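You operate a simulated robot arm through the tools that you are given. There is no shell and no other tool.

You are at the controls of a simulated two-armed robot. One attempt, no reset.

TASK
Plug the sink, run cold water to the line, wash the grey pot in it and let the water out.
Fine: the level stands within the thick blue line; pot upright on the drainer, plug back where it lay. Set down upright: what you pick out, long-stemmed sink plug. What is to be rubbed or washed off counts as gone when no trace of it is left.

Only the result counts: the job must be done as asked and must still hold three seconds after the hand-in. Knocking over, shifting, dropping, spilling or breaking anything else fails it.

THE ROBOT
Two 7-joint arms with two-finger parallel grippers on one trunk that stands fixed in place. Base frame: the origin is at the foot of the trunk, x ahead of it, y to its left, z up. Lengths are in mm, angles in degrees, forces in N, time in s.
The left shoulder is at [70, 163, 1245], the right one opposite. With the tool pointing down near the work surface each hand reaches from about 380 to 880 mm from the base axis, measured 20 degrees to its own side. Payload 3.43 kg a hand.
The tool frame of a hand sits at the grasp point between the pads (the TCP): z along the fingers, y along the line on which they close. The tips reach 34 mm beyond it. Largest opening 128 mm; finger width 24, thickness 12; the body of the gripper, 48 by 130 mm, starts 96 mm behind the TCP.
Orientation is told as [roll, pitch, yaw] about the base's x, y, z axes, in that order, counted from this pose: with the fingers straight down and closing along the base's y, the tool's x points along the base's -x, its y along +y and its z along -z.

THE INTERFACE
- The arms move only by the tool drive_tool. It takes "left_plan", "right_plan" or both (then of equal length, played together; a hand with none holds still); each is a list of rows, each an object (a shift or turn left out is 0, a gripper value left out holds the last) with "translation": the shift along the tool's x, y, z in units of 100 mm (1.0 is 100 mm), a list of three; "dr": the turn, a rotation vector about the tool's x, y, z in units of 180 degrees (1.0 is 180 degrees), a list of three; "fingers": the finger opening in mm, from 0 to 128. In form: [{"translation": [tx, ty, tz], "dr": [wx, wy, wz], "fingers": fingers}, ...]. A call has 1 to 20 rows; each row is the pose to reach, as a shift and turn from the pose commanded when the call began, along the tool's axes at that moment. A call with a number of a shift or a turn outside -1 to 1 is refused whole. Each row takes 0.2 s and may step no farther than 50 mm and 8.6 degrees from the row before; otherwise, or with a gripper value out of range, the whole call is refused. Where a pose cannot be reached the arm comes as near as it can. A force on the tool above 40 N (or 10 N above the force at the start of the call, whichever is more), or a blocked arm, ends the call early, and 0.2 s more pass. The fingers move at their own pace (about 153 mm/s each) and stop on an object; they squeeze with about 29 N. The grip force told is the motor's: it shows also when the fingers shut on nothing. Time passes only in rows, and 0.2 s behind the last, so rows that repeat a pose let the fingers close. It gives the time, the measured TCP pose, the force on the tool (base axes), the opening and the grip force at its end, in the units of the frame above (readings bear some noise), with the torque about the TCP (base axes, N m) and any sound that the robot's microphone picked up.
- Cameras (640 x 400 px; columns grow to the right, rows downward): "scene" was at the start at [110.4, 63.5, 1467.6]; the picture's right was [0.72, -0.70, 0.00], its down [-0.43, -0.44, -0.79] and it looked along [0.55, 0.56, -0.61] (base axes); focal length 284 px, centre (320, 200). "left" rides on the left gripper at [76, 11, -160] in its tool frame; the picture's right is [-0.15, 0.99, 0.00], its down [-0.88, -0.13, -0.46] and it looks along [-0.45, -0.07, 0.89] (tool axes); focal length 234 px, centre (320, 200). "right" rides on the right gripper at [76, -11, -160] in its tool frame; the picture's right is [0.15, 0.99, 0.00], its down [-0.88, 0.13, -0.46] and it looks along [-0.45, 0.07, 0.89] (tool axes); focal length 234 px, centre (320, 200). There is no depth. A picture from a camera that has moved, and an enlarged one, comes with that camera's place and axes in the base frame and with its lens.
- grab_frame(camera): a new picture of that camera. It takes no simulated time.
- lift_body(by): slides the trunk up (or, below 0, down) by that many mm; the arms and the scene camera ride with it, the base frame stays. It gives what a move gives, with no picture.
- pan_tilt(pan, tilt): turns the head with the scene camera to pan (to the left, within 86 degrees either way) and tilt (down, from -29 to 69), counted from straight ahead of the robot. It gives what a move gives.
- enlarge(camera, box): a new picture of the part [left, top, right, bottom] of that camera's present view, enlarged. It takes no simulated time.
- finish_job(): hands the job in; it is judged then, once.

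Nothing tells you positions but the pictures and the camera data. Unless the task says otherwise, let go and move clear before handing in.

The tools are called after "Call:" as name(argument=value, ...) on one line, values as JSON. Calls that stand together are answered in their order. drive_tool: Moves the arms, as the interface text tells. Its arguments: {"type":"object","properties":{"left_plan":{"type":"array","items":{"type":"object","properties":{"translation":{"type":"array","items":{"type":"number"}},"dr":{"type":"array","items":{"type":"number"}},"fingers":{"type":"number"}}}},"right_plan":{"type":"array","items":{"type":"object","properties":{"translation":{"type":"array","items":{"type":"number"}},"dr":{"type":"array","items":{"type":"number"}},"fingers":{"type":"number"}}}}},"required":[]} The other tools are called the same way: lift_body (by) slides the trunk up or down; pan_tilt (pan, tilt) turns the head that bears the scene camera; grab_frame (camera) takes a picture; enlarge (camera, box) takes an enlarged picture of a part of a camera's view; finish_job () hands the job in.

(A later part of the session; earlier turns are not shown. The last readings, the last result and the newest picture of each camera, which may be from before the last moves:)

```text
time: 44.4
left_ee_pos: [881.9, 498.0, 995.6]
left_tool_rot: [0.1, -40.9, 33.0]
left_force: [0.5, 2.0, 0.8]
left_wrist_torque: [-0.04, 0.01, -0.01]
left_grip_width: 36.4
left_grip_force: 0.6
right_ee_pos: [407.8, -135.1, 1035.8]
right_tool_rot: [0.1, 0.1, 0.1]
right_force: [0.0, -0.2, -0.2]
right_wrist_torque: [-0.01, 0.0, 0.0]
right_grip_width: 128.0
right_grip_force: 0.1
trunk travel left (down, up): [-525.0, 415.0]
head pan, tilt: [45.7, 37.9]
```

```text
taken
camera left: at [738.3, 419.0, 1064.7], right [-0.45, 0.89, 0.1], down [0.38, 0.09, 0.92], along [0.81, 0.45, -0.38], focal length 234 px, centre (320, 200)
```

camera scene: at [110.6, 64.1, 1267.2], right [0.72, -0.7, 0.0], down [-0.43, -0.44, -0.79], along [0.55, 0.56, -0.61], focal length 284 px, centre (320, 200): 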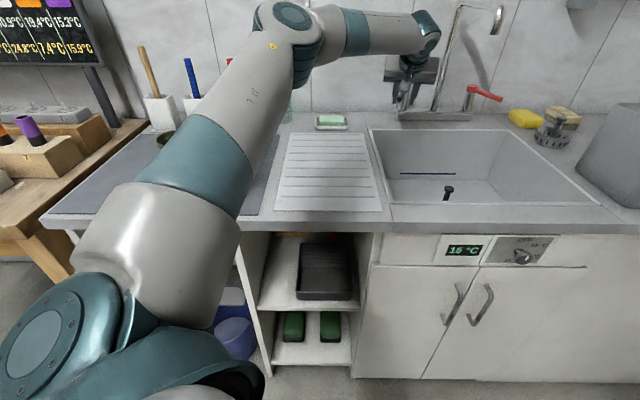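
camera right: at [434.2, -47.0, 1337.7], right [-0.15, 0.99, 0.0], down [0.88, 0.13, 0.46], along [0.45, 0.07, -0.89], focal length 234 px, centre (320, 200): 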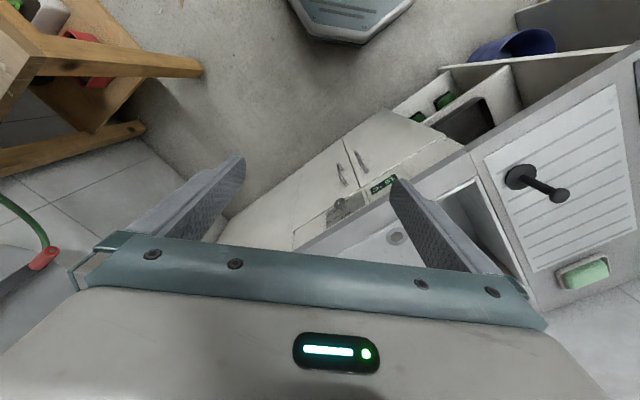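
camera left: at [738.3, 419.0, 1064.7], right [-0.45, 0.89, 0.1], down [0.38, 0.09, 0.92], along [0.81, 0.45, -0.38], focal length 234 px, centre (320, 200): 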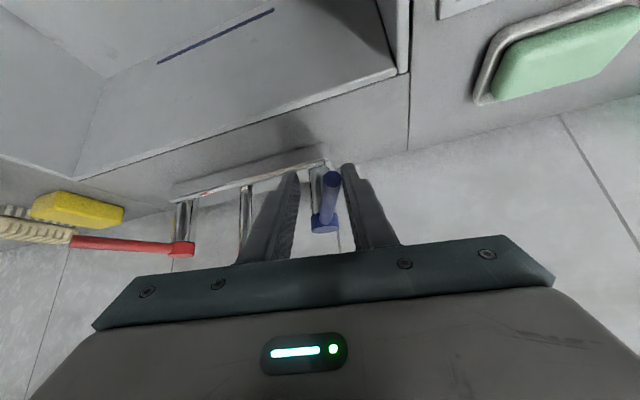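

Call:
drive_tool(left_plan=[{"translation": [0, 0, -0.3], "fingers": 50}, {"translation": [0, 0, -0.65]}, {"translation": [0, 0, -1.0]}])

Call:
drive_tool(left_plan=[{"translation": [0.124, -0.16, -0.108], "dr": [0.0301, 0, 0.0346]}, {"translation": [0.249, -0.323, -0.215], "dr": [0.0602, 0, 0.0692]}, {"translation": [0.373, -0.485, -0.323], "dr": [0.0902, 0, 0.1038]}, {"translation": [0.497, -0.646, -0.43], "dr": [0.1203, 0, 0.1384]}])

Call:
grab_frame(camera="left")

```text
time: 45.2
left_ee_pos: [824.3, 461.1, 1071.0]
left_tool_rot: [0.0, -41.0, 32.8]
left_force: [-0.5, -0.4, -0.8]
left_wrist_torque: [-0.01, 0.0, 0.0]
left_grip_width: 49.9
left_grip_force: 0.1
right_ee_pos: [405.7, -134.9, 1036.5]
right_tool_rot: [0.0, 0.0, 0.1]
right_force: [-0.3, 0.4, -0.3]
right_wrist_torque: [0.01, -0.06, 0.02]
right_grip_width: 127.9
right_grip_force: 0.1
trunk travel left (down, up): [-525.0, 415.0]
head pan, tilt: [45.7, 37.9]
```

```text
time: 46.2
left_ee_pos: [806.6, 371.4, 1070.1]
left_tool_rot: [0.0, -41.0, -0.3]
left_force: [-0.9, -0.7, 0.0]
left_wrist_torque: [0.02, 0.01, 0.03]
left_grip_width: 49.8
left_grip_force: 0.0
right_ee_pos: [407.0, -134.9, 1036.9]
right_tool_rot: [0.1, 0.1, 0.0]
right_force: [-0.8, -0.5, 0.1]
right_wrist_torque: [-0.01, 0.01, 0.0]
right_grip_width: 128.2
right_grip_force: 0.1
trunk travel left (down, up): [-525.0, 415.0]
head pan, tilt: [45.7, 37.9]
```

```text
taken
camera left: at [643.0, 382.7, 1140.6], right [0.12, 0.99, 0.1], down [0.36, -0.13, 0.92], along [0.92, -0.07, -0.38], focal length 234 px, centre (320, 200)
```

left: 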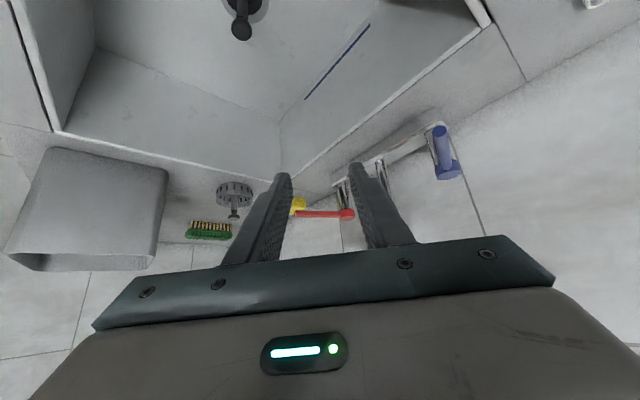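

Call:
drive_tool(left_plan=[{"translation": [0.257, -0.303, 0.183]}, {"translation": [0.513, -0.607, 0.367]}, {"translation": [0.77, -0.91, 0.55]}])

Call:
enlarge(camera="left", box=[240, 0, 380, 90])

Call:
lift_body(by=-150)

Call:
grab_frame(camera="left")

Call:
enlarge(camera="left", box=[240, 60, 400, 160])

```text
time: 47.0
left_ee_pos: [785.8, 281.2, 976.0]
left_tool_rot: [-0.1, -41.0, -0.2]
left_force: [0.6, 0.4, 0.5]
left_wrist_torque: [0.0, 0.03, -0.02]
left_grip_width: 50.0
left_grip_force: 0.0
right_ee_pos: [407.9, -135.1, 1035.6]
right_tool_rot: [0.1, 0.1, 0.1]
right_force: [0.6, 0.4, -0.3]
right_wrist_torque: [-0.03, 0.05, 0.03]
right_grip_width: 128.2
right_grip_force: 0.1
trunk travel left (down, up): [-525.0, 415.0]
head pan, tilt: [45.7, 37.9]
```

```text
4.44 times, centred on (310, 45) of left
camera zoom: at [621.8, 292.0, 1046.9], right [0.11, 0.99, 0.1], down [0.37, -0.13, 0.92], along [0.92, -0.07, -0.38], focal length 1041 px, centre (364, 889)
```

zoom: 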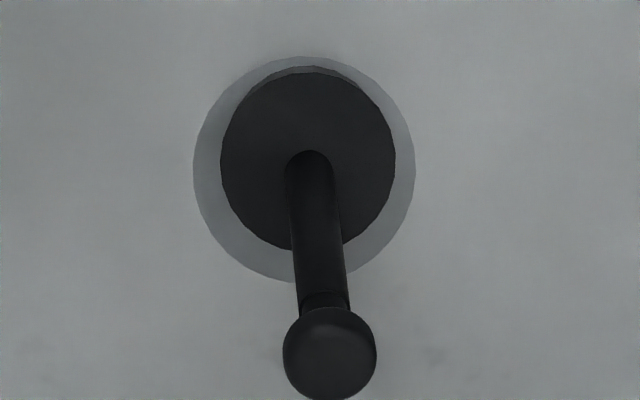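

```text
time: 48.7
left_ee_pos: [783.0, 281.4, 827.7]
left_tool_rot: [0.0, -41.0, -0.3]
left_force: [-0.9, 0.5, 0.5]
left_wrist_torque: [0.01, -0.01, 0.01]
left_grip_width: 49.9
left_grip_force: 0.0
right_ee_pos: [406.9, -134.1, 887.1]
right_tool_rot: [0.1, 0.0, 0.0]
right_force: [-0.7, 0.6, 0.5]
right_wrist_torque: [0.0, 0.02, 0.04]
right_grip_width: 127.8
right_grip_force: 0.0
trunk travel left (down, up): [-375.0, 565.0]
head pan, tilt: [45.7, 37.9]
```

```text
taken
camera left: at [620.9, 292.2, 897.8], right [0.11, 0.99, 0.1], down [0.37, -0.13, 0.92], along [0.92, -0.07, -0.38], focal length 234 px, centre (320, 200)
```

left: 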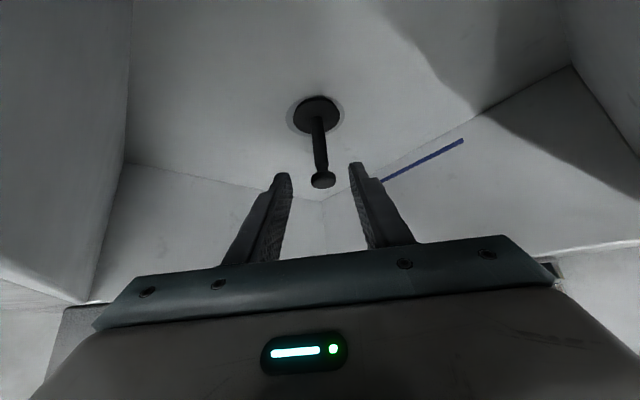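

```text
4.00 times, centred on (320, 110) of left
camera zoom: at [620.9, 292.2, 897.8], right [0.11, 0.99, 0.1], down [0.37, -0.13, 0.92], along [0.92, -0.07, -0.38], focal length 937 px, centre (320, 560)
```

zoom: 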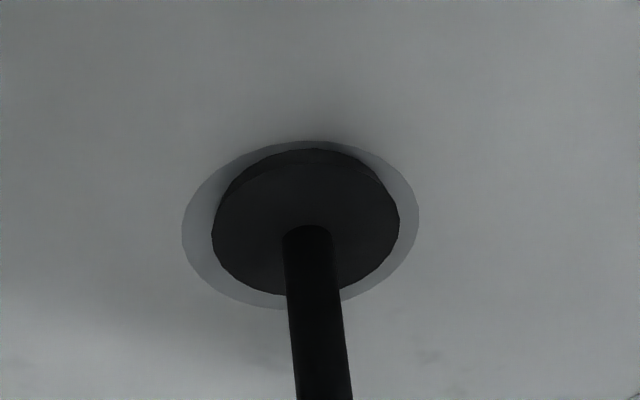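

Call:
drive_tool(left_plan=[{"translation": [0.231, 0.005, 0.223], "fingers": 50}, {"translation": [0.231, 0.005, 0.573]}, {"translation": [0.231, 0.005, 0.923]}])

Call:
grab_frame(camera="left")

Call:
grab_frame(camera="scene")

```text
time: 49.5
left_ee_pos: [826.2, 280.8, 742.5]
left_tool_rot: [0.1, -41.0, -0.2]
left_force: [0.1, 0.0, 0.3]
left_wrist_torque: [0.01, -0.01, 0.03]
left_grip_width: 50.1
left_grip_force: 0.0
right_ee_pos: [407.5, -134.4, 887.1]
right_tool_rot: [0.1, 0.2, 0.0]
right_force: [0.5, 0.3, -0.9]
right_wrist_torque: [-0.01, 0.03, 0.01]
right_grip_width: 128.1
right_grip_force: 0.0
trunk travel left (down, up): [-375.0, 565.0]
head pan, tilt: [45.7, 37.9]
```

```text
taken
camera left: at [664.7, 292.7, 812.0], right [0.11, 0.99, 0.1], down [0.37, -0.13, 0.92], along [0.92, -0.07, -0.38], focal length 234 px, centre (320, 200)
```

left: 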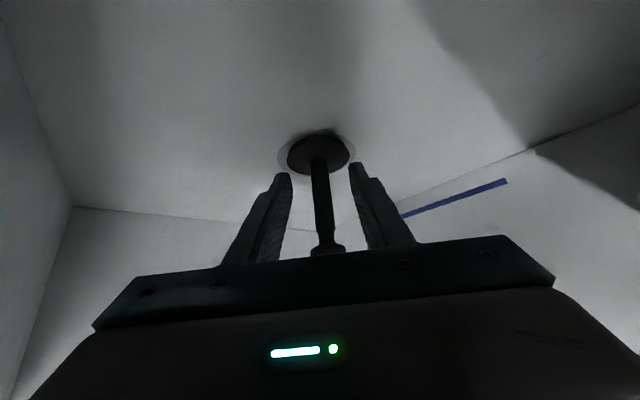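

```text
taken
camera scene: at [111.3, 63.7, 1117.1], right [0.72, -0.7, 0.0], down [-0.43, -0.44, -0.79], along [0.55, 0.56, -0.62], focal length 284 px, centre (320, 200)
```

scene: 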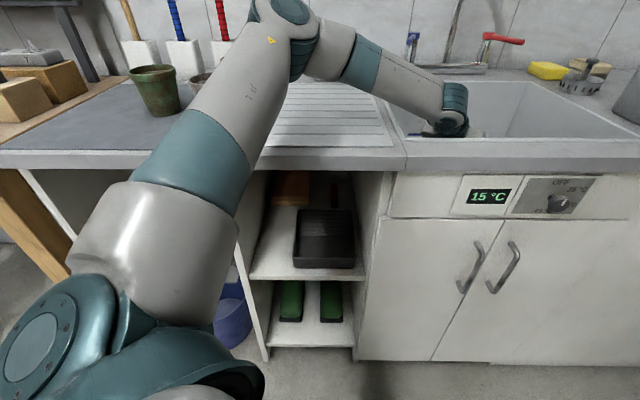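

Call:
drive_tool(left_plan=[{"fingers": 0}, {"fingers": 0}, {"fingers": 0}])

Call:
enlarge(camera="left", box=[240, 100, 400, 220])

```text
time: 50.3
left_ee_pos: [825.7, 280.5, 744.4]
left_tool_rot: [0.0, -41.0, -0.2]
left_force: [0.3, 1.3, 3.4]
left_wrist_torque: [0.01, -0.12, 0.06]
left_grip_width: 14.8
left_grip_force: 29.1
right_ee_pos: [407.6, -134.2, 887.5]
right_tool_rot: [-0.1, 0.0, 0.0]
right_force: [-0.4, 0.0, -0.1]
right_wrist_torque: [0.0, -0.02, 0.03]
right_grip_width: 128.1
right_grip_force: 0.0
trunk travel left (down, up): [-375.0, 565.0]
head pan, tilt: [45.7, 37.9]
```

```text
3.33 times, centred on (320, 160) of left
camera zoom: at [663.7, 292.2, 813.4], right [0.11, 0.99, 0.1], down [0.36, -0.13, 0.92], along [0.92, -0.07, -0.38], focal length 781 px, centre (320, 333)
```

zoom: 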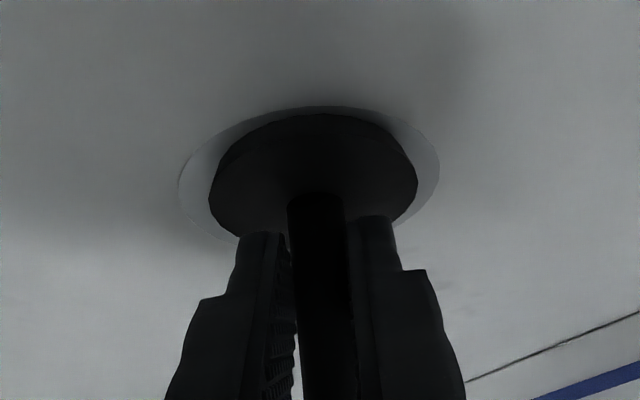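

Call:
drive_tool(left_plan=[{"translation": [-0.026, 0, -0.03]}, {"translation": [-0.091, -0.015, 0.026]}, {"translation": [-0.065, -0.015, 0.056]}])

Call:
enlarge(camera="left", box=[240, 100, 400, 220])

```text
time: 51.1
left_ee_pos: [835.5, 279.1, 745.3]
left_tool_rot: [0.0, -41.3, -0.2]
left_force: [1.0, 1.8, 10.3]
left_wrist_torque: [0.07, 0.03, 0.12]
left_grip_width: 14.7
left_grip_force: 29.0
right_ee_pos: [407.4, -135.4, 887.5]
right_tool_rot: [0.0, 0.0, 0.0]
right_force: [-0.1, -0.7, 0.3]
right_wrist_torque: [-0.01, 0.03, 0.01]
right_grip_width: 127.9
right_grip_force: 0.0
trunk travel left (down, up): [-375.0, 565.0]
head pan, tilt: [45.7, 37.9]
```

```text
3.33 times, centred on (320, 160) of left
camera zoom: at [672.2, 290.7, 815.4], right [0.11, 0.99, 0.1], down [0.36, -0.13, 0.92], along [0.93, -0.07, -0.37], focal length 781 px, centre (320, 333)
```

zoom: 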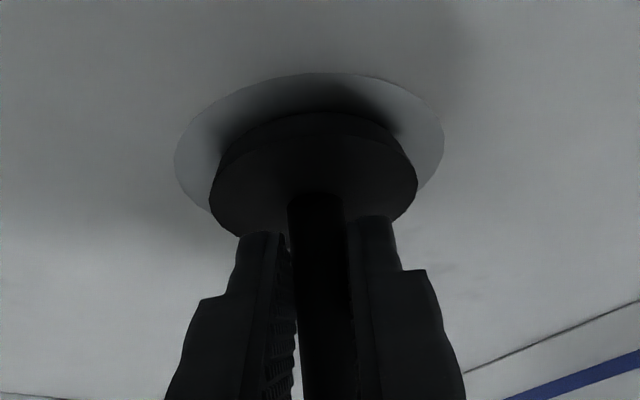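

Call:
drive_tool(left_plan=[{"translation": [-0.026, 0, -0.03]}, {"translation": [-0.002, -0.01, -0.051]}, {"translation": [0.024, -0.01, -0.021]}])

Call:
enlarge(camera="left", box=[240, 100, 400, 220])

```text
time: 51.9
left_ee_pos: [834.8, 279.7, 745.6]
left_tool_rot: [-0.1, -41.4, 0.0]
left_force: [26.5, 8.1, 15.6]
left_wrist_torque: [0.16, -0.73, 0.18]
left_grip_width: 14.6
left_grip_force: 29.1
right_ee_pos: [407.6, -135.2, 887.6]
right_tool_rot: [-0.1, 0.1, 0.0]
right_force: [0.3, 0.1, -0.3]
right_wrist_torque: [-0.04, 0.02, -0.01]
right_grip_width: 128.1
right_grip_force: 0.1
trunk travel left (down, up): [-375.0, 565.0]
head pan, tilt: [45.7, 37.9]
```

```text
3.33 times, centred on (320, 160) of left
camera zoom: at [671.9, 290.5, 814.9], right [0.11, 0.99, 0.1], down [0.36, -0.13, 0.92], along [0.93, -0.07, -0.37], focal length 781 px, centre (320, 333)
```

zoom: 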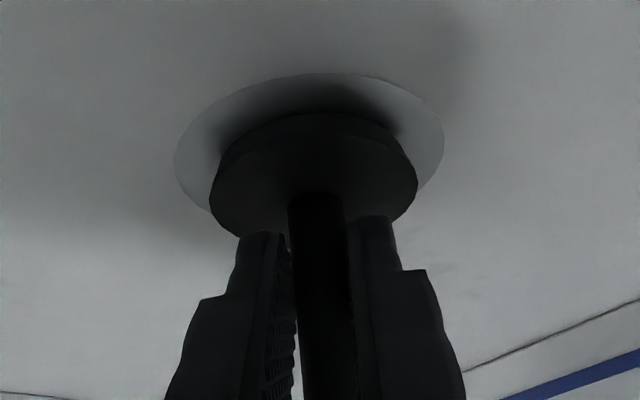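

Call:
drive_tool(left_plan=[{"fingers": 20}, {"fingers": 50}, {"fingers": 50}])

Call:
enlarge(camera="left", box=[220, 80, 420, 230])

```text
time: 52.7
left_ee_pos: [832.6, 277.9, 742.7]
left_tool_rot: [0.1, -40.9, -0.3]
left_force: [-0.2, -0.5, 0.6]
left_wrist_torque: [0.01, 0.01, -0.02]
left_grip_width: 49.8
left_grip_force: 0.0
right_ee_pos: [406.8, -135.7, 886.9]
right_tool_rot: [0.1, 0.0, -0.1]
right_force: [0.5, 0.1, -0.3]
right_wrist_torque: [-0.01, 0.01, 0.01]
right_grip_width: 127.9
right_grip_force: 0.0
trunk travel left (down, up): [-375.0, 565.0]
head pan, tilt: [45.7, 37.9]
```

```text
2.67 times, centred on (320, 155) of left
camera zoom: at [669.6, 289.6, 812.3], right [0.11, 0.99, 0.1], down [0.37, -0.13, 0.92], along [0.92, -0.07, -0.38], focal length 624 px, centre (320, 320)
```

zoom: 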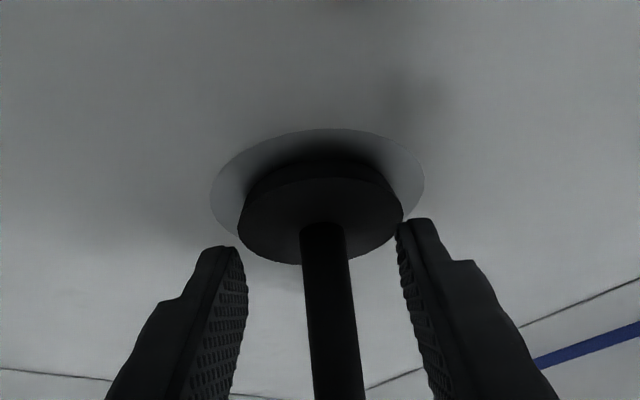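

Call:
drive_tool(left_plan=[{"translation": [0, 0, -0.3]}, {"translation": [0, 0, -0.65]}, {"translation": [0, 0, -1.0]}])

Call:
lift_body(by=150)

Call:
enlarge(camera="left", box=[240, 0, 380, 90])

```text
time: 53.5
left_ee_pos: [779.9, 285.1, 808.1]
left_tool_rot: [0.7, -41.3, -0.5]
left_force: [11.2, 9.3, -3.8]
left_wrist_torque: [-0.71, 0.11, -1.84]
left_grip_width: 49.8
left_grip_force: 0.0
right_ee_pos: [407.8, -134.7, 887.2]
right_tool_rot: [0.0, 0.0, 0.0]
right_force: [-1.6, 0.4, 0.2]
right_wrist_torque: [0.03, -0.01, -0.03]
right_grip_width: 127.9
right_grip_force: 0.0
trunk travel left (down, up): [-375.0, 565.0]
head pan, tilt: [45.7, 37.9]
stopped in row 3 (left hand): the force on the tool passed its limit at 65 N (the readings are from after the stop); the commanded pose is now the measured one
```

```text
time: 55.2
left_ee_pos: [777.6, 283.2, 959.4]
left_tool_rot: [0.4, -41.2, -0.4]
left_force: [0.8, 0.2, -0.4]
left_wrist_torque: [0.0, 0.01, 0.0]
left_grip_width: 50.1
left_grip_force: 0.1
right_ee_pos: [407.2, -134.3, 1036.7]
right_tool_rot: [0.0, 0.0, 0.0]
right_force: [0.5, -0.3, 0.1]
right_wrist_torque: [-0.06, -0.01, -0.01]
right_grip_width: 127.9
right_grip_force: 0.0
trunk travel left (down, up): [-525.0, 415.0]
head pan, tilt: [45.7, 37.9]
```

```text
4.44 times, centred on (310, 45) of left
camera zoom: at [614.8, 293.8, 1027.7], right [0.11, 0.99, 0.1], down [0.36, -0.14, 0.92], along [0.93, -0.07, -0.37], focal length 1041 px, centre (364, 889)
```

zoom: 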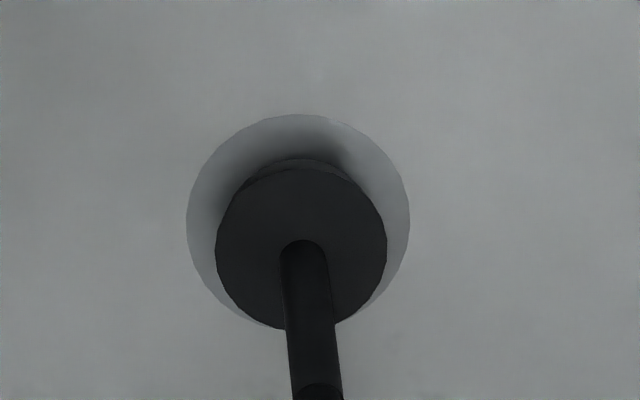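

Call:
drive_tool(left_plan=[{"translation": [-0.268, 0.288, -0.272], "fingers": 60}, {"translation": [-0.536, 0.576, -0.545]}, {"translation": [-0.804, 0.864, -0.817]}])

Call:
drive_tool(left_plan=[{"translation": [-0.1, 0.33, 0.09], "dr": [-0.0304, 0, -0.035]}, {"translation": [-0.2, 0.66, 0.18], "dr": [-0.0607, 0, -0.07]}, {"translation": [-0.3, 1.0, 0.26], "dr": [-0.0911, 0, -0.1049]}])

Call:
drive_tool(left_plan=[{"translation": [0.02, 0.13, 0.3], "fingers": 60}, {"translation": [0.04, 0.13, 0.65]}, {"translation": [0.05, 0.13, 1.0]}, {"translation": [0.05, 0.13, 1.0], "fingers": 36}, {"translation": [0.05, 0.13, 1.0], "fingers": 36}])

Call:
grab_frame(camera="left")

```text
time: 56.0
left_ee_pos: [782.6, 368.4, 1074.7]
left_tool_rot: [0.4, -41.3, -0.3]
left_force: [-0.7, 0.1, -0.2]
left_wrist_torque: [0.0, -0.01, -0.02]
left_grip_width: 59.9
left_grip_force: 0.1
right_ee_pos: [406.1, -134.7, 1037.2]
right_tool_rot: [0.0, -0.1, 0.0]
right_force: [-0.3, 0.6, 0.3]
right_wrist_torque: [-0.02, 0.03, 0.01]
right_grip_width: 127.9
right_grip_force: 0.1
trunk travel left (down, up): [-525.0, 415.0]
head pan, tilt: [45.7, 37.9]
```

```text
time: 56.8
left_ee_pos: [825.6, 469.7, 1074.2]
left_tool_rot: [0.2, -41.3, 25.0]
left_force: [0.2, 0.6, -0.4]
left_wrist_torque: [0.01, 0.01, 0.0]
left_grip_width: 59.9
left_grip_force: 0.0
right_ee_pos: [407.4, -134.5, 1036.8]
right_tool_rot: [0.0, 0.1, -0.1]
right_force: [0.0, 1.0, 0.6]
right_wrist_torque: [-0.01, 0.04, 0.0]
right_grip_width: 128.0
right_grip_force: 0.0
trunk travel left (down, up): [-525.0, 415.0]
head pan, tilt: [45.7, 37.9]
```

```text
time: 58.0
left_ee_pos: [875.6, 507.6, 995.1]
left_tool_rot: [0.1, -41.3, 24.6]
left_force: [0.3, -0.3, 0.5]
left_wrist_torque: [-0.03, 0.03, -0.04]
left_grip_width: 36.1
left_grip_force: 0.1
right_ee_pos: [407.7, -135.0, 1036.7]
right_tool_rot: [0.0, 0.1, 0.0]
right_force: [0.7, 0.1, -0.2]
right_wrist_torque: [0.0, 0.01, -0.01]
right_grip_width: 127.9
right_grip_force: 0.0
trunk travel left (down, up): [-525.0, 415.0]
head pan, tilt: [45.7, 37.9]
```

```text
taken
camera left: at [722.9, 448.4, 1064.7], right [-0.32, 0.94, 0.1], down [0.38, 0.03, 0.92], along [0.87, 0.33, -0.37], focal length 234 px, centre (320, 200)
```

left: 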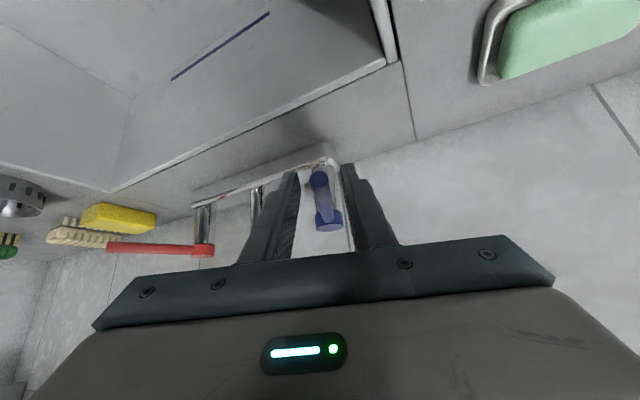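

Call:
drive_tool(left_plan=[{"translation": [-0.008, 0.106, 0.007], "dr": [0.0273, 0, 0.0315]}, {"translation": [-0.027, 0.211, 0.023], "dr": [0.0546, 0, 0.063]}, {"translation": [-0.027, 0.211, 0.023], "dr": [0.0546, 0, 0.063]}])

Call:
enlarge(camera="scene", box=[400, 150, 530, 220])

Call:
grab_frame(camera="scene")

```text
time: 58.8
left_ee_pos: [869.2, 526.6, 996.6]
left_tool_rot: [0.4, -41.3, 9.4]
left_force: [0.4, -0.5, 0.1]
left_wrist_torque: [0.04, 0.0, 0.03]
left_grip_width: 36.1
left_grip_force: 0.1
right_ee_pos: [406.8, -135.0, 1037.4]
right_tool_rot: [0.0, 0.1, -0.1]
right_force: [0.3, -0.2, -0.2]
right_wrist_torque: [-0.01, -0.02, -0.01]
right_grip_width: 128.1
right_grip_force: 0.1
trunk travel left (down, up): [-525.0, 415.0]
head pan, tilt: [45.7, 37.9]
```

```text
4.92 times, centred on (465, 185) of scene
camera zoom: at [110.4, 62.7, 1267.2], right [0.72, -0.7, 0.0], down [-0.43, -0.44, -0.79], along [0.55, 0.56, -0.61], focal length 1399 px, centre (-394, 274)
```

zoom: 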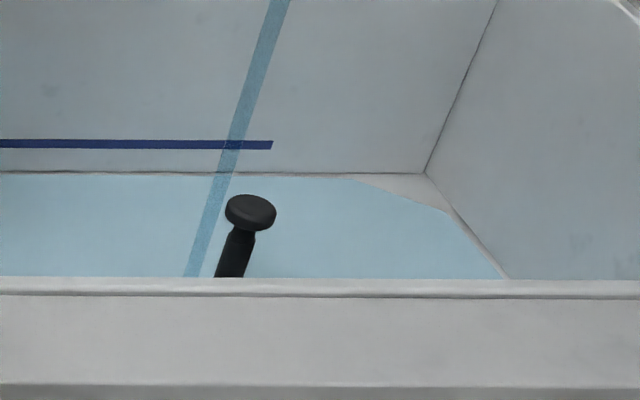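

```text
taken
camera scene: at [110.4, 62.7, 1267.2], right [0.72, -0.7, 0.0], down [-0.43, -0.44, -0.79], along [0.55, 0.56, -0.61], focal length 284 px, centre (320, 200)
```

scene: 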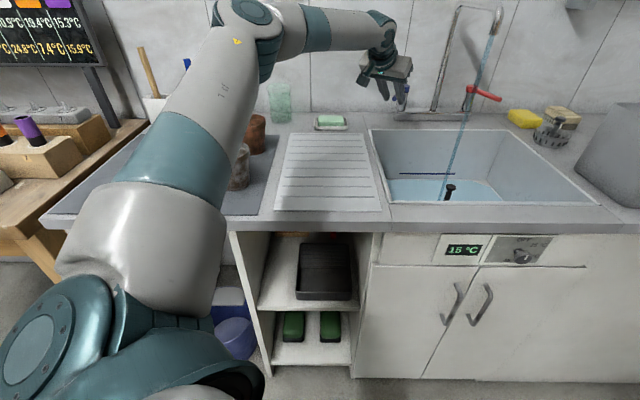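

Water is on again. I wait a bit and watch the level.

Call:
drive_tool(left_plan=[{}, {}, {}, {}, {}])

Call:
enlarge(camera="scene", box=[400, 150, 530, 220])

```text
time: 60.0
left_ee_pos: [870.0, 527.8, 995.4]
left_tool_rot: [0.4, -41.3, 9.7]
left_force: [0.0, 0.7, 0.0]
left_wrist_torque: [-0.04, -0.03, 0.0]
left_grip_width: 36.0
left_grip_force: 0.0
right_ee_pos: [407.3, -134.5, 1036.9]
right_tool_rot: [-0.1, 0.1, 0.0]
right_force: [-0.4, 0.2, 0.6]
right_wrist_torque: [0.02, 0.02, -0.01]
right_grip_width: 127.9
right_grip_force: 0.0
trunk travel left (down, up): [-525.0, 415.0]
head pan, tilt: [45.7, 37.9]
```

```text
4.92 times, centred on (465, 185) of scene
camera zoom: at [110.5, 63.4, 1267.2], right [0.72, -0.7, 0.0], down [-0.43, -0.44, -0.79], along [0.55, 0.56, -0.61], focal length 1399 px, centre (-394, 274)
```

zoom: 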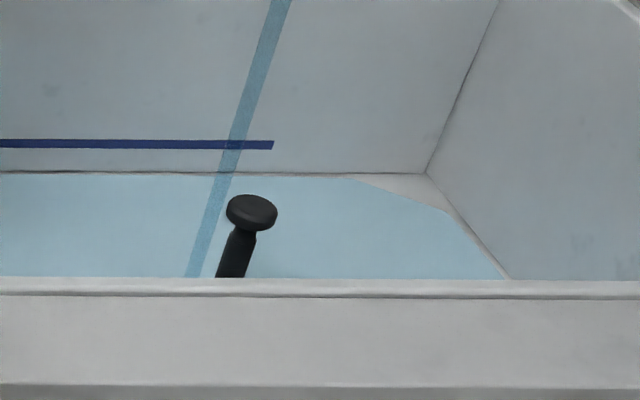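

Call:
drive_tool(left_plan=[{}, {}, {}, {}, {}, {}, {}, {}, {}, {}, {}, {}, {}, {}, {}, {}, {}, {}, {}, {}])

Call:
enlarge(camera="scene", box=[400, 150, 530, 220])

Call:
enlarge(camera="left", box=[0, 0, 120, 75])

```text
time: 64.2
left_ee_pos: [869.0, 527.4, 996.6]
left_tool_rot: [0.4, -41.2, 9.7]
left_force: [-0.1, -0.1, 0.1]
left_wrist_torque: [-0.01, -0.01, 0.02]
left_grip_width: 36.4
left_grip_force: 0.0
right_ee_pos: [406.8, -134.9, 1037.2]
right_tool_rot: [0.0, 0.0, 0.1]
right_force: [-0.3, 0.2, -0.1]
right_wrist_torque: [-0.01, 0.03, -0.03]
right_grip_width: 127.9
right_grip_force: 0.1
trunk travel left (down, up): [-525.0, 415.0]
head pan, tilt: [45.7, 37.9]
```

```text
4.92 times, centred on (465, 185) of scene
camera zoom: at [110.5, 63.4, 1267.2], right [0.72, -0.7, 0.0], down [-0.43, -0.44, -0.79], along [0.55, 0.56, -0.61], focal length 1399 px, centre (-394, 274)
```

zoom: 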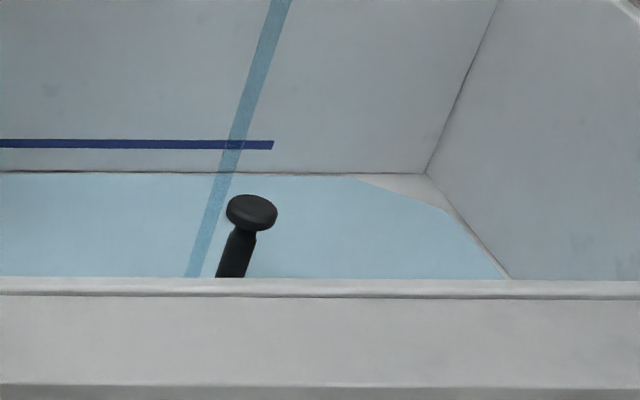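

```text
5.33 times, centred on (60, 38) of left
camera zoom: at [706.6, 510.2, 1065.1], right [-0.06, 0.99, 0.1], down [0.38, -0.07, 0.92], along [0.92, 0.1, -0.37], focal length 1249 px, centre (1707, 1067)
```

zoom: 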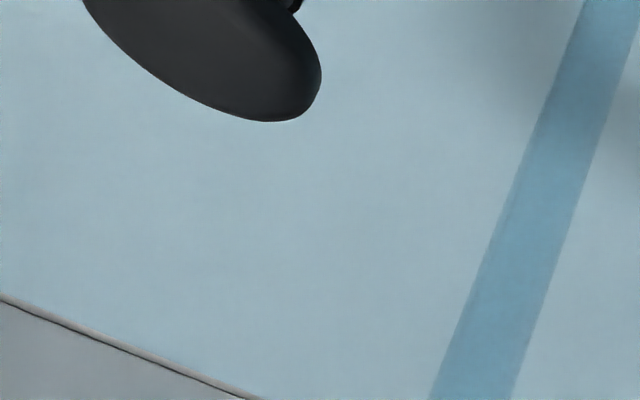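

Call:
enlarge(camera="scene", box=[455, 178, 505, 208])

Call:
drive_tool(left_plan=[{}, {}, {}, {}, {}, {}, {}, {}, {}, {}, {}, {}, {}, {}, {}, {}, {}, {}, {}, {}])

Call:
enlarge(camera="scene", box=[455, 178, 505, 208])

```text
12.80 times, centred on (480, 193) of scene
camera zoom: at [110.5, 63.4, 1267.2], right [0.72, -0.7, 0.0], down [-0.43, -0.44, -0.79], along [0.55, 0.56, -0.61], focal length 3637 px, centre (-1728, 290)
```

zoom: 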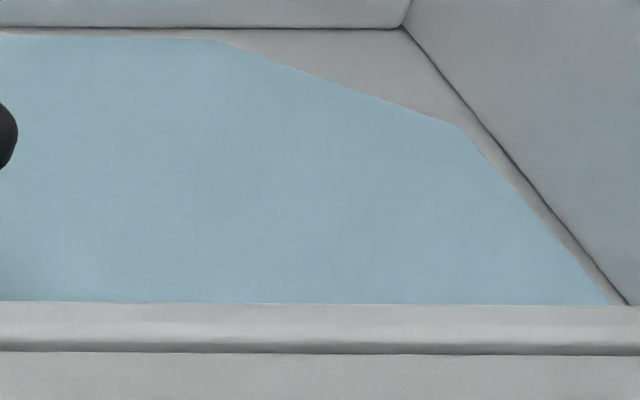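

```text
time: 68.4
left_ee_pos: [869.4, 527.7, 996.4]
left_tool_rot: [0.4, -41.3, 9.7]
left_force: [0.4, -0.3, 0.0]
left_wrist_torque: [0.03, -0.01, 0.01]
left_grip_width: 35.9
left_grip_force: 0.1
right_ee_pos: [406.4, -134.9, 1038.1]
right_tool_rot: [-0.1, 0.0, -0.1]
right_force: [0.2, -0.6, -0.1]
right_wrist_torque: [-0.01, -0.01, 0.02]
right_grip_width: 128.2
right_grip_force: 0.1
trunk travel left (down, up): [-525.0, 415.0]
head pan, tilt: [45.7, 37.9]
```

```text
12.80 times, centred on (480, 193) of scene
camera zoom: at [110.5, 63.4, 1267.2], right [0.72, -0.7, 0.0], down [-0.43, -0.44, -0.79], along [0.55, 0.56, -0.61], focal length 3637 px, centre (-1728, 290)
```

zoom: 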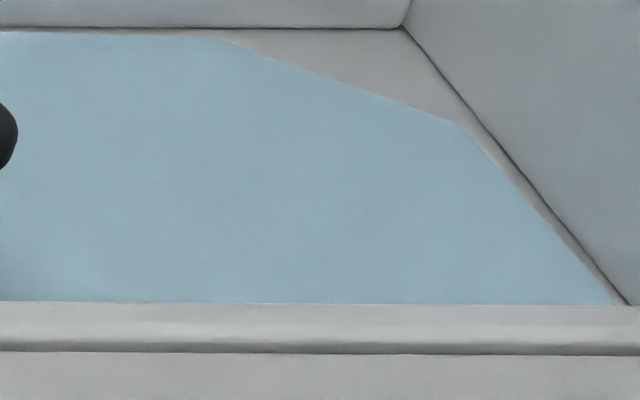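

The level is now rising, only slowly, so the plug holds. I'll open the cold tap further.

Call:
drive_tool(left_plan=[{"translation": [-0.008, 0.107, 0.007], "dr": [0.0273, 0, 0.0315]}, {"translation": [-0.027, 0.211, 0.023], "dr": [0.0546, 0, 0.063]}, {"translation": [-0.055, 0.311, 0.048], "dr": [0.0819, 0, 0.0945]}, {"translation": [-0.094, 0.406, 0.082], "dr": [0.1092, 0, 0.126]}, {"translation": [-0.094, 0.406, 0.082], "dr": [0.1092, 0, 0.126]}, {"translation": [-0.094, 0.406, 0.082], "dr": [0.1092, 0, 0.126]}, {"translation": [-0.094, 0.406, 0.082], "dr": [0.1092, 0, 0.126]}, {"translation": [-0.094, 0.406, 0.082], "dr": [0.1092, 0, 0.126]}])

Call:
enlarge(camera="scene", box=[455, 178, 505, 208])

Call:
grab_frame(camera="left")

```text
time: 70.2
left_ee_pos: [862.5, 563.8, 997.6]
left_tool_rot: [0.7, -41.2, -20.6]
left_force: [-0.5, 0.6, 0.0]
left_wrist_torque: [0.02, -0.03, 0.0]
left_grip_width: 35.9
left_grip_force: 0.0
left hand out of reach, approached as far as the arm can: row 4, 5, 6, 7, 8
right_ee_pos: [406.2, -135.2, 1037.2]
right_tool_rot: [0.0, 0.0, 0.1]
right_force: [-0.5, -0.1, 0.4]
right_wrist_torque: [0.0, 0.02, 0.01]
right_grip_width: 127.8
right_grip_force: 0.1
trunk travel left (down, up): [-525.0, 415.0]
head pan, tilt: [45.7, 37.9]
```

```text
12.80 times, centred on (480, 193) of scene
camera zoom: at [110.6, 63.3, 1267.2], right [0.72, -0.7, 0.0], down [-0.43, -0.44, -0.79], along [0.55, 0.56, -0.61], focal length 3637 px, centre (-1728, 290)
```

zoom: 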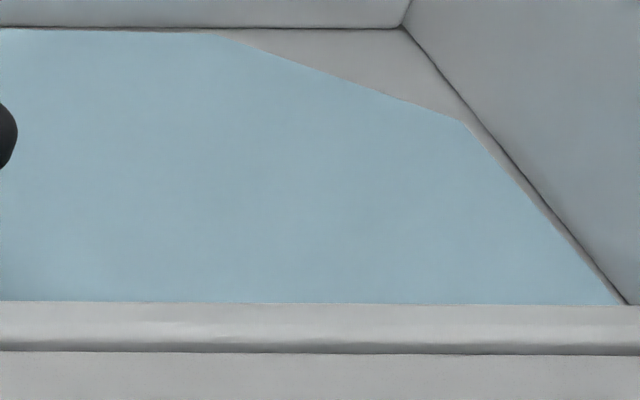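

```text
taken
camera left: at [712.4, 628.4, 1066.3], right [0.44, 0.89, 0.1], down [0.29, -0.25, 0.92], along [0.85, -0.38, -0.37], focal length 234 px, centre (320, 200)
```

left: 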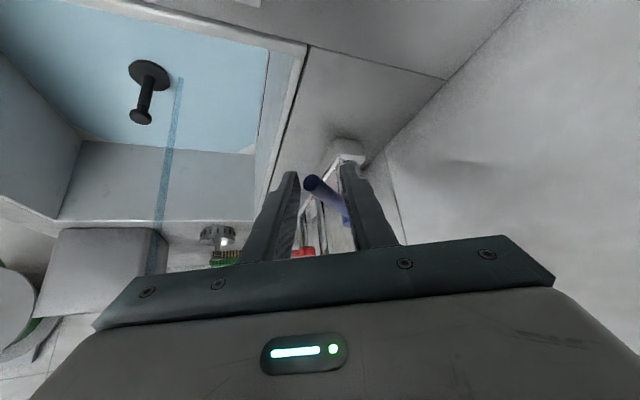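

Call:
drive_tool(left_plan=[{}, {}, {}, {}, {}, {}, {}, {}, {}, {}, {}, {}, {}, {}, {}, {}, {}, {}, {}, {}])

Call:
enlarge(camera="scene", box=[400, 150, 530, 220])

```text
time: 74.4
left_ee_pos: [861.8, 562.3, 996.9]
left_tool_rot: [0.5, -41.2, -20.5]
left_force: [-0.1, 0.1, 0.5]
left_wrist_torque: [-0.01, -0.04, -0.01]
left_grip_width: 36.1
left_grip_force: 0.1
right_ee_pos: [405.4, -136.0, 1036.8]
right_tool_rot: [0.0, 0.0, 0.0]
right_force: [-0.2, -0.9, -0.2]
right_wrist_torque: [0.02, 0.01, 0.02]
right_grip_width: 128.0
right_grip_force: 0.0
trunk travel left (down, up): [-525.0, 415.0]
head pan, tilt: [45.7, 37.9]
```

```text
4.92 times, centred on (465, 185) of scene
camera zoom: at [110.5, 63.4, 1267.2], right [0.72, -0.7, 0.0], down [-0.43, -0.44, -0.79], along [0.55, 0.56, -0.61], focal length 1399 px, centre (-394, 274)
```

zoom: 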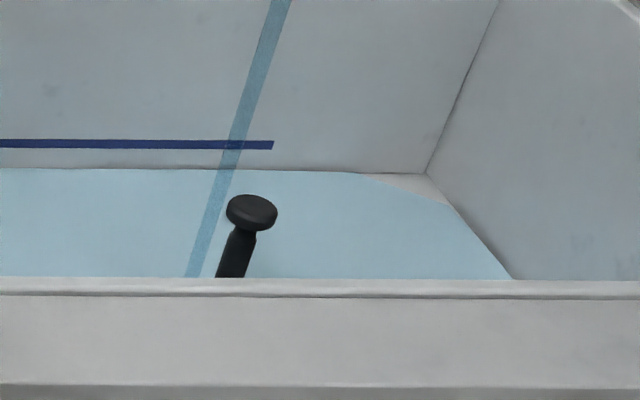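

Call:
drive_tool(left_plan=[{}, {}, {}, {}, {}, {}, {}, {}, {}, {}, {}, {}, {}, {}, {}, {}, {}, {}, {}, {}])

Call:
drive_tool(left_plan=[{}, {}, {}, {}, {}, {}, {}, {}, {}, {}, {}, {}, {}, {}, {}, {}, {}, {}, {}, {}])

Call:
enlarge(camera="scene", box=[400, 150, 530, 220])

```text
time: 78.6
left_ee_pos: [861.1, 563.0, 996.8]
left_tool_rot: [0.6, -41.2, -20.5]
left_force: [0.2, -1.2, 0.0]
left_wrist_torque: [-0.01, 0.04, 0.02]
left_grip_width: 35.9
left_grip_force: 0.0
right_ee_pos: [407.1, -134.8, 1036.9]
right_tool_rot: [-0.1, 0.0, 0.0]
right_force: [1.1, -0.9, 0.2]
right_wrist_torque: [0.02, 0.0, 0.01]
right_grip_width: 128.1
right_grip_force: 0.1
trunk travel left (down, up): [-525.0, 415.0]
head pan, tilt: [45.7, 37.9]
```

```text
time: 82.8
left_ee_pos: [862.3, 564.2, 996.7]
left_tool_rot: [0.6, -41.2, -20.5]
left_force: [0.8, -0.2, 0.5]
left_wrist_torque: [0.0, -0.02, 0.01]
left_grip_width: 36.3
left_grip_force: 0.0
right_ee_pos: [406.5, -134.9, 1037.6]
right_tool_rot: [0.0, 0.0, 0.0]
right_force: [0.7, 0.5, 0.8]
right_wrist_torque: [0.0, -0.01, 0.0]
right_grip_width: 128.0
right_grip_force: 0.0
trunk travel left (down, up): [-525.0, 415.0]
head pan, tilt: [45.7, 37.9]
```

```text
4.92 times, centred on (465, 185) of scene
camera zoom: at [110.5, 63.4, 1267.2], right [0.72, -0.7, 0.0], down [-0.43, -0.44, -0.79], along [0.55, 0.56, -0.61], focal length 1399 px, centre (-394, 274)
```

zoom: 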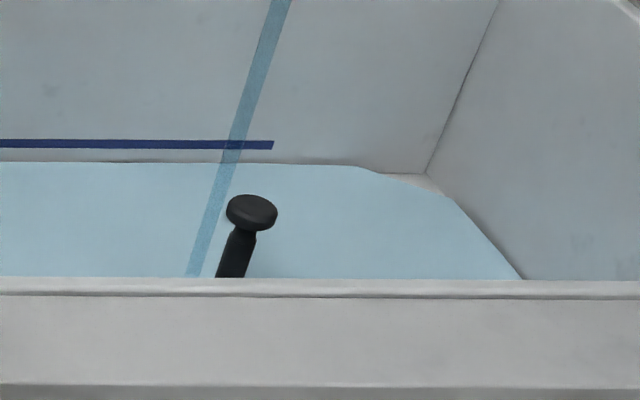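

Call:
drive_tool(left_plan=[{}, {}, {}, {}, {}, {}, {}, {}, {}, {}, {}, {}, {}, {}, {}, {}, {}, {}, {}, {}])

Call:
drive_tool(left_plan=[{}, {}, {}, {}, {}, {}, {}, {}, {}, {}, {}, {}, {}, {}, {}, {}, {}, {}, {}, {}])

Call:
drive_tool(left_plan=[{}, {}, {}, {}, {}, {}, {}, {}, {}, {}, {}, {}, {}, {}, {}, {}, {}, {}, {}, {}])

Call:
enlarge(camera="scene", box=[400, 150, 530, 220])

```text
time: 87.0
left_ee_pos: [861.9, 563.8, 997.4]
left_tool_rot: [0.6, -41.3, -20.5]
left_force: [0.2, 0.4, -0.6]
left_wrist_torque: [0.03, -0.02, 0.0]
left_grip_width: 36.2
left_grip_force: 0.1
right_ee_pos: [406.1, -134.2, 1037.0]
right_tool_rot: [0.1, 0.0, 0.0]
right_force: [0.4, 0.0, -0.7]
right_wrist_torque: [0.01, -0.01, -0.02]
right_grip_width: 128.1
right_grip_force: 0.1
trunk travel left (down, up): [-525.0, 415.0]
head pan, tilt: [45.7, 37.9]
```

```text
time: 91.2
left_ee_pos: [861.3, 563.5, 997.2]
left_tool_rot: [0.6, -41.2, -20.5]
left_force: [0.2, 0.6, -0.9]
left_wrist_torque: [0.0, -0.01, -0.01]
left_grip_width: 35.6
left_grip_force: 0.0
right_ee_pos: [406.4, -135.1, 1037.2]
right_tool_rot: [0.0, 0.0, 0.0]
right_force: [-0.4, 0.1, -0.3]
right_wrist_torque: [0.0, -0.03, -0.05]
right_grip_width: 127.9
right_grip_force: 0.0
trunk travel left (down, up): [-525.0, 415.0]
head pan, tilt: [45.7, 37.9]
```

```text
time: 95.4
left_ee_pos: [861.0, 563.0, 996.8]
left_tool_rot: [0.7, -41.2, -20.4]
left_force: [0.2, -0.7, 1.2]
left_wrist_torque: [0.01, 0.01, -0.01]
left_grip_width: 35.9
left_grip_force: 0.0
right_ee_pos: [406.8, -134.7, 1035.9]
right_tool_rot: [-0.1, -0.1, 0.0]
right_force: [-0.6, -0.8, 0.2]
right_wrist_torque: [-0.01, 0.01, -0.03]
right_grip_width: 128.0
right_grip_force: 0.0
trunk travel left (down, up): [-525.0, 415.0]
head pan, tilt: [45.7, 37.9]
```

```text
4.92 times, centred on (465, 185) of scene
camera zoom: at [110.5, 63.4, 1267.2], right [0.72, -0.7, 0.0], down [-0.43, -0.44, -0.79], along [0.55, 0.56, -0.61], focal length 1399 px, centre (-394, 274)
```

zoom: 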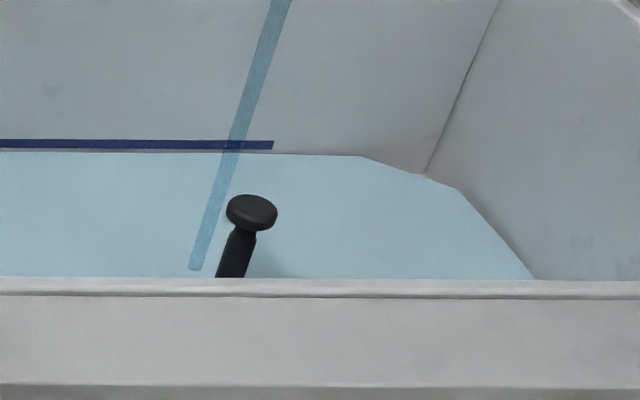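

Call:
drive_tool(left_plan=[{}, {}, {}, {}, {}, {}, {}, {}, {}, {}, {}, {}, {}, {}, {}, {}, {}, {}, {}, {}])

Call:
drive_tool(left_plan=[{}, {}, {}, {}, {}, {}])

Call:
enlarge(camera="scene", box=[395, 160, 455, 200])

Call:
enlarge(camera="left", box=[200, 50, 300, 170])

```text
time: 99.6
left_ee_pos: [861.9, 563.5, 997.9]
left_tool_rot: [0.6, -41.2, -20.5]
left_force: [0.8, -0.1, 0.6]
left_wrist_torque: [-0.01, 0.01, -0.01]
left_grip_width: 36.0
left_grip_force: 0.1
right_ee_pos: [406.1, -133.9, 1036.4]
right_tool_rot: [0.0, 0.0, 0.0]
right_force: [0.2, 0.4, -0.5]
right_wrist_torque: [0.01, 0.0, -0.03]
right_grip_width: 128.1
right_grip_force: 0.0
trunk travel left (down, up): [-525.0, 415.0]
head pan, tilt: [45.7, 37.9]
```

```text
time: 101.0
left_ee_pos: [862.2, 563.1, 997.7]
left_tool_rot: [0.6, -41.2, -20.6]
left_force: [0.9, 0.5, 0.9]
left_wrist_torque: [0.01, -0.03, -0.01]
left_grip_width: 36.2
left_grip_force: 0.0
right_ee_pos: [407.4, -135.2, 1037.8]
right_tool_rot: [0.0, 0.0, 0.0]
right_force: [-0.1, 0.0, -0.4]
right_wrist_torque: [-0.02, 0.0, 0.01]
right_grip_width: 128.0
right_grip_force: 0.1
trunk travel left (down, up): [-525.0, 415.0]
head pan, tilt: [45.7, 37.9]
```

```text
10.00 times, centred on (425, 180) of scene
camera zoom: at [110.5, 63.4, 1267.2], right [0.72, -0.7, 0.0], down [-0.43, -0.44, -0.79], along [0.55, 0.56, -0.61], focal length 2841 px, centre (-730, 400)
```

zoom: 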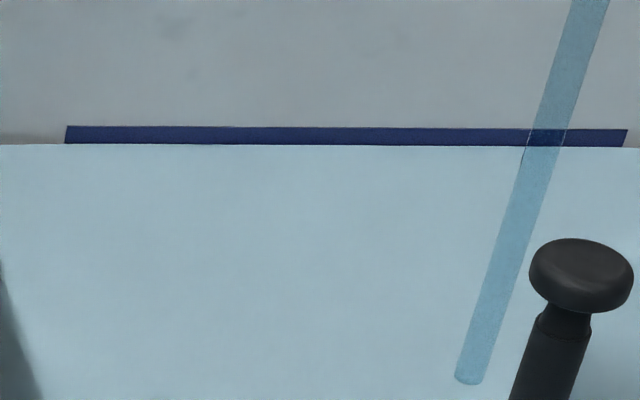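

```text
3.33 times, centred on (250, 110) of left
camera zoom: at [712.3, 628.4, 1066.3], right [0.44, 0.89, 0.1], down [0.29, -0.25, 0.92], along [0.85, -0.38, -0.37], focal length 781 px, centre (553, 500)
```

zoom: 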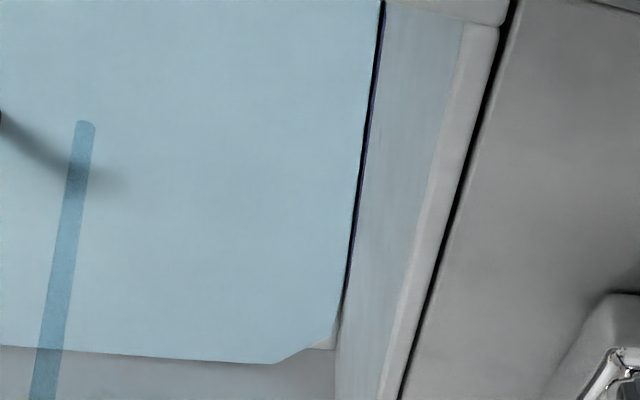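

Call:
drive_tool(left_plan=[{}, {}, {}, {}, {}, {}, {}, {}, {}, {}, {}, {}, {}, {}, {}, {}, {}])

Call:
enlarge(camera="scene", box=[395, 160, 455, 200])

```text
time: 104.6
left_ee_pos: [861.1, 563.0, 997.6]
left_tool_rot: [0.6, -41.2, -20.6]
left_force: [0.2, 0.8, 0.8]
left_wrist_torque: [-0.01, -0.01, -0.01]
left_grip_width: 36.0
left_grip_force: 0.1
right_ee_pos: [407.1, -134.0, 1037.7]
right_tool_rot: [0.0, 0.1, 0.0]
right_force: [0.2, -0.2, -0.5]
right_wrist_torque: [0.01, -0.04, 0.02]
right_grip_width: 127.8
right_grip_force: 0.0
trunk travel left (down, up): [-525.0, 415.0]
head pan, tilt: [45.7, 37.9]
```

```text
10.00 times, centred on (425, 180) of scene
camera zoom: at [110.5, 63.4, 1267.2], right [0.72, -0.7, 0.0], down [-0.43, -0.44, -0.79], along [0.55, 0.56, -0.61], focal length 2841 px, centre (-730, 400)
```

zoom: 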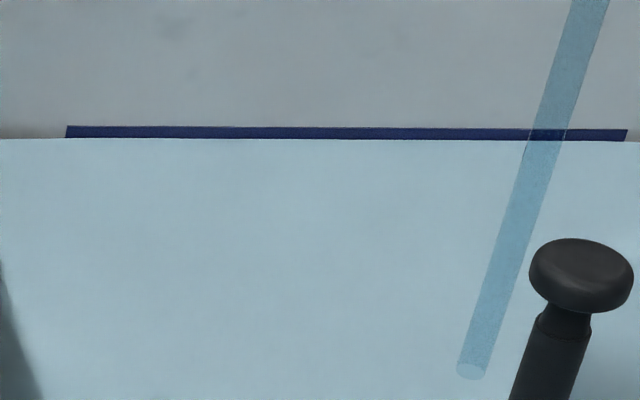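

Call:
drive_tool(left_plan=[{"translation": [-0.097, -0.076, 0.085], "dr": [-0.028, 0, -0.032]}, {"translation": [-0.116, -0.165, 0.102], "dr": [-0.0561, 0, -0.064]}, {"translation": [-0.144, -0.251, 0.126], "dr": [-0.0842, 0, -0.096]}, {"translation": [-0.178, -0.331, 0.156], "dr": [-0.1122, 0, -0.128]}, {"translation": [-0.219, -0.407, 0.192], "dr": [-0.1403, 0, -0.16]}, {"translation": [-0.266, -0.476, 0.233], "dr": [-0.1683, 0, -0.192]}, {"translation": [-0.315, -0.532, 0.276], "dr": [-0.1964, 0, -0.224]}])

Call:
enlarge(camera="scene", box=[395, 160, 455, 200])

Call:
grab_frame(camera="scene")

Call:
grab_frame(camera="left")

```text
time: 106.2
left_ee_pos: [883.4, 499.4, 995.9]
left_tool_rot: [0.5, -41.5, 33.5]
left_force: [-0.2, 0.0, -0.9]
left_wrist_torque: [-0.01, -0.03, -0.01]
left_grip_width: 36.3
left_grip_force: 0.1
right_ee_pos: [407.1, -134.5, 1037.0]
right_tool_rot: [0.0, 0.1, 0.0]
right_force: [0.1, 0.6, -1.2]
right_wrist_torque: [-0.03, -0.02, -0.05]
right_grip_width: 128.2
right_grip_force: 0.1
trunk travel left (down, up): [-525.0, 415.0]
head pan, tilt: [45.7, 37.9]
```

```text
10.00 times, centred on (425, 180) of scene
camera zoom: at [111.0, 63.9, 1267.1], right [0.72, -0.7, 0.0], down [-0.43, -0.44, -0.79], along [0.55, 0.56, -0.61], focal length 2841 px, centre (-730, 400)
```

zoom: 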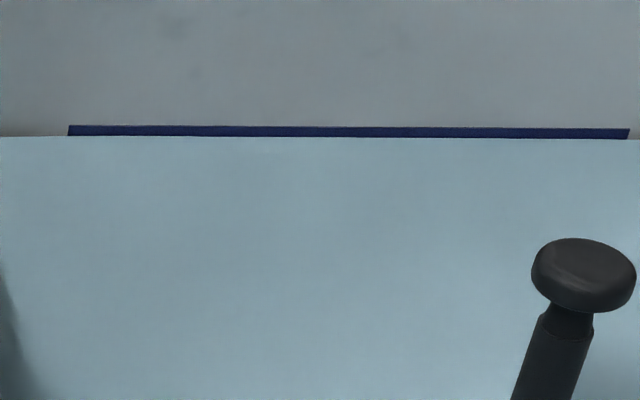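

```text
taken
camera scene: at [111.0, 63.9, 1267.1], right [0.72, -0.7, 0.0], down [-0.43, -0.44, -0.79], along [0.55, 0.56, -0.61], focal length 284 px, centre (320, 200)
```

scene: 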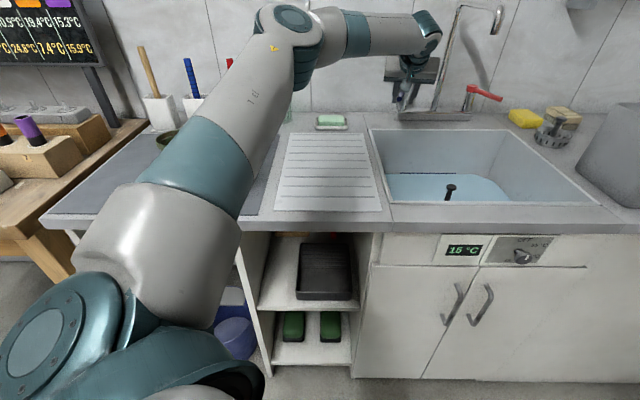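

```text
taken
camera left: at [740.8, 418.0, 1063.9], right [-0.46, 0.88, 0.1], down [0.37, 0.09, 0.92], along [0.81, 0.46, -0.37], focal length 234 px, centre (320, 200)
```

left: 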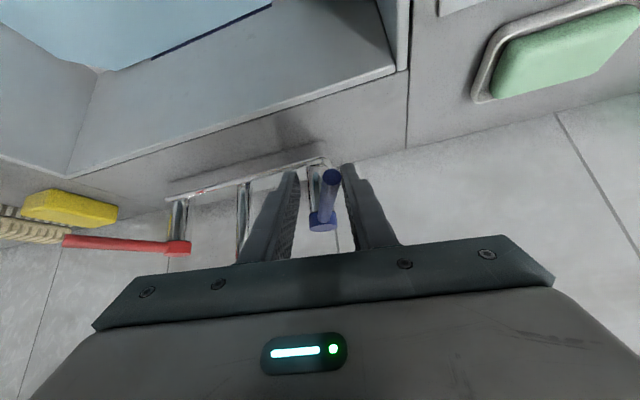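

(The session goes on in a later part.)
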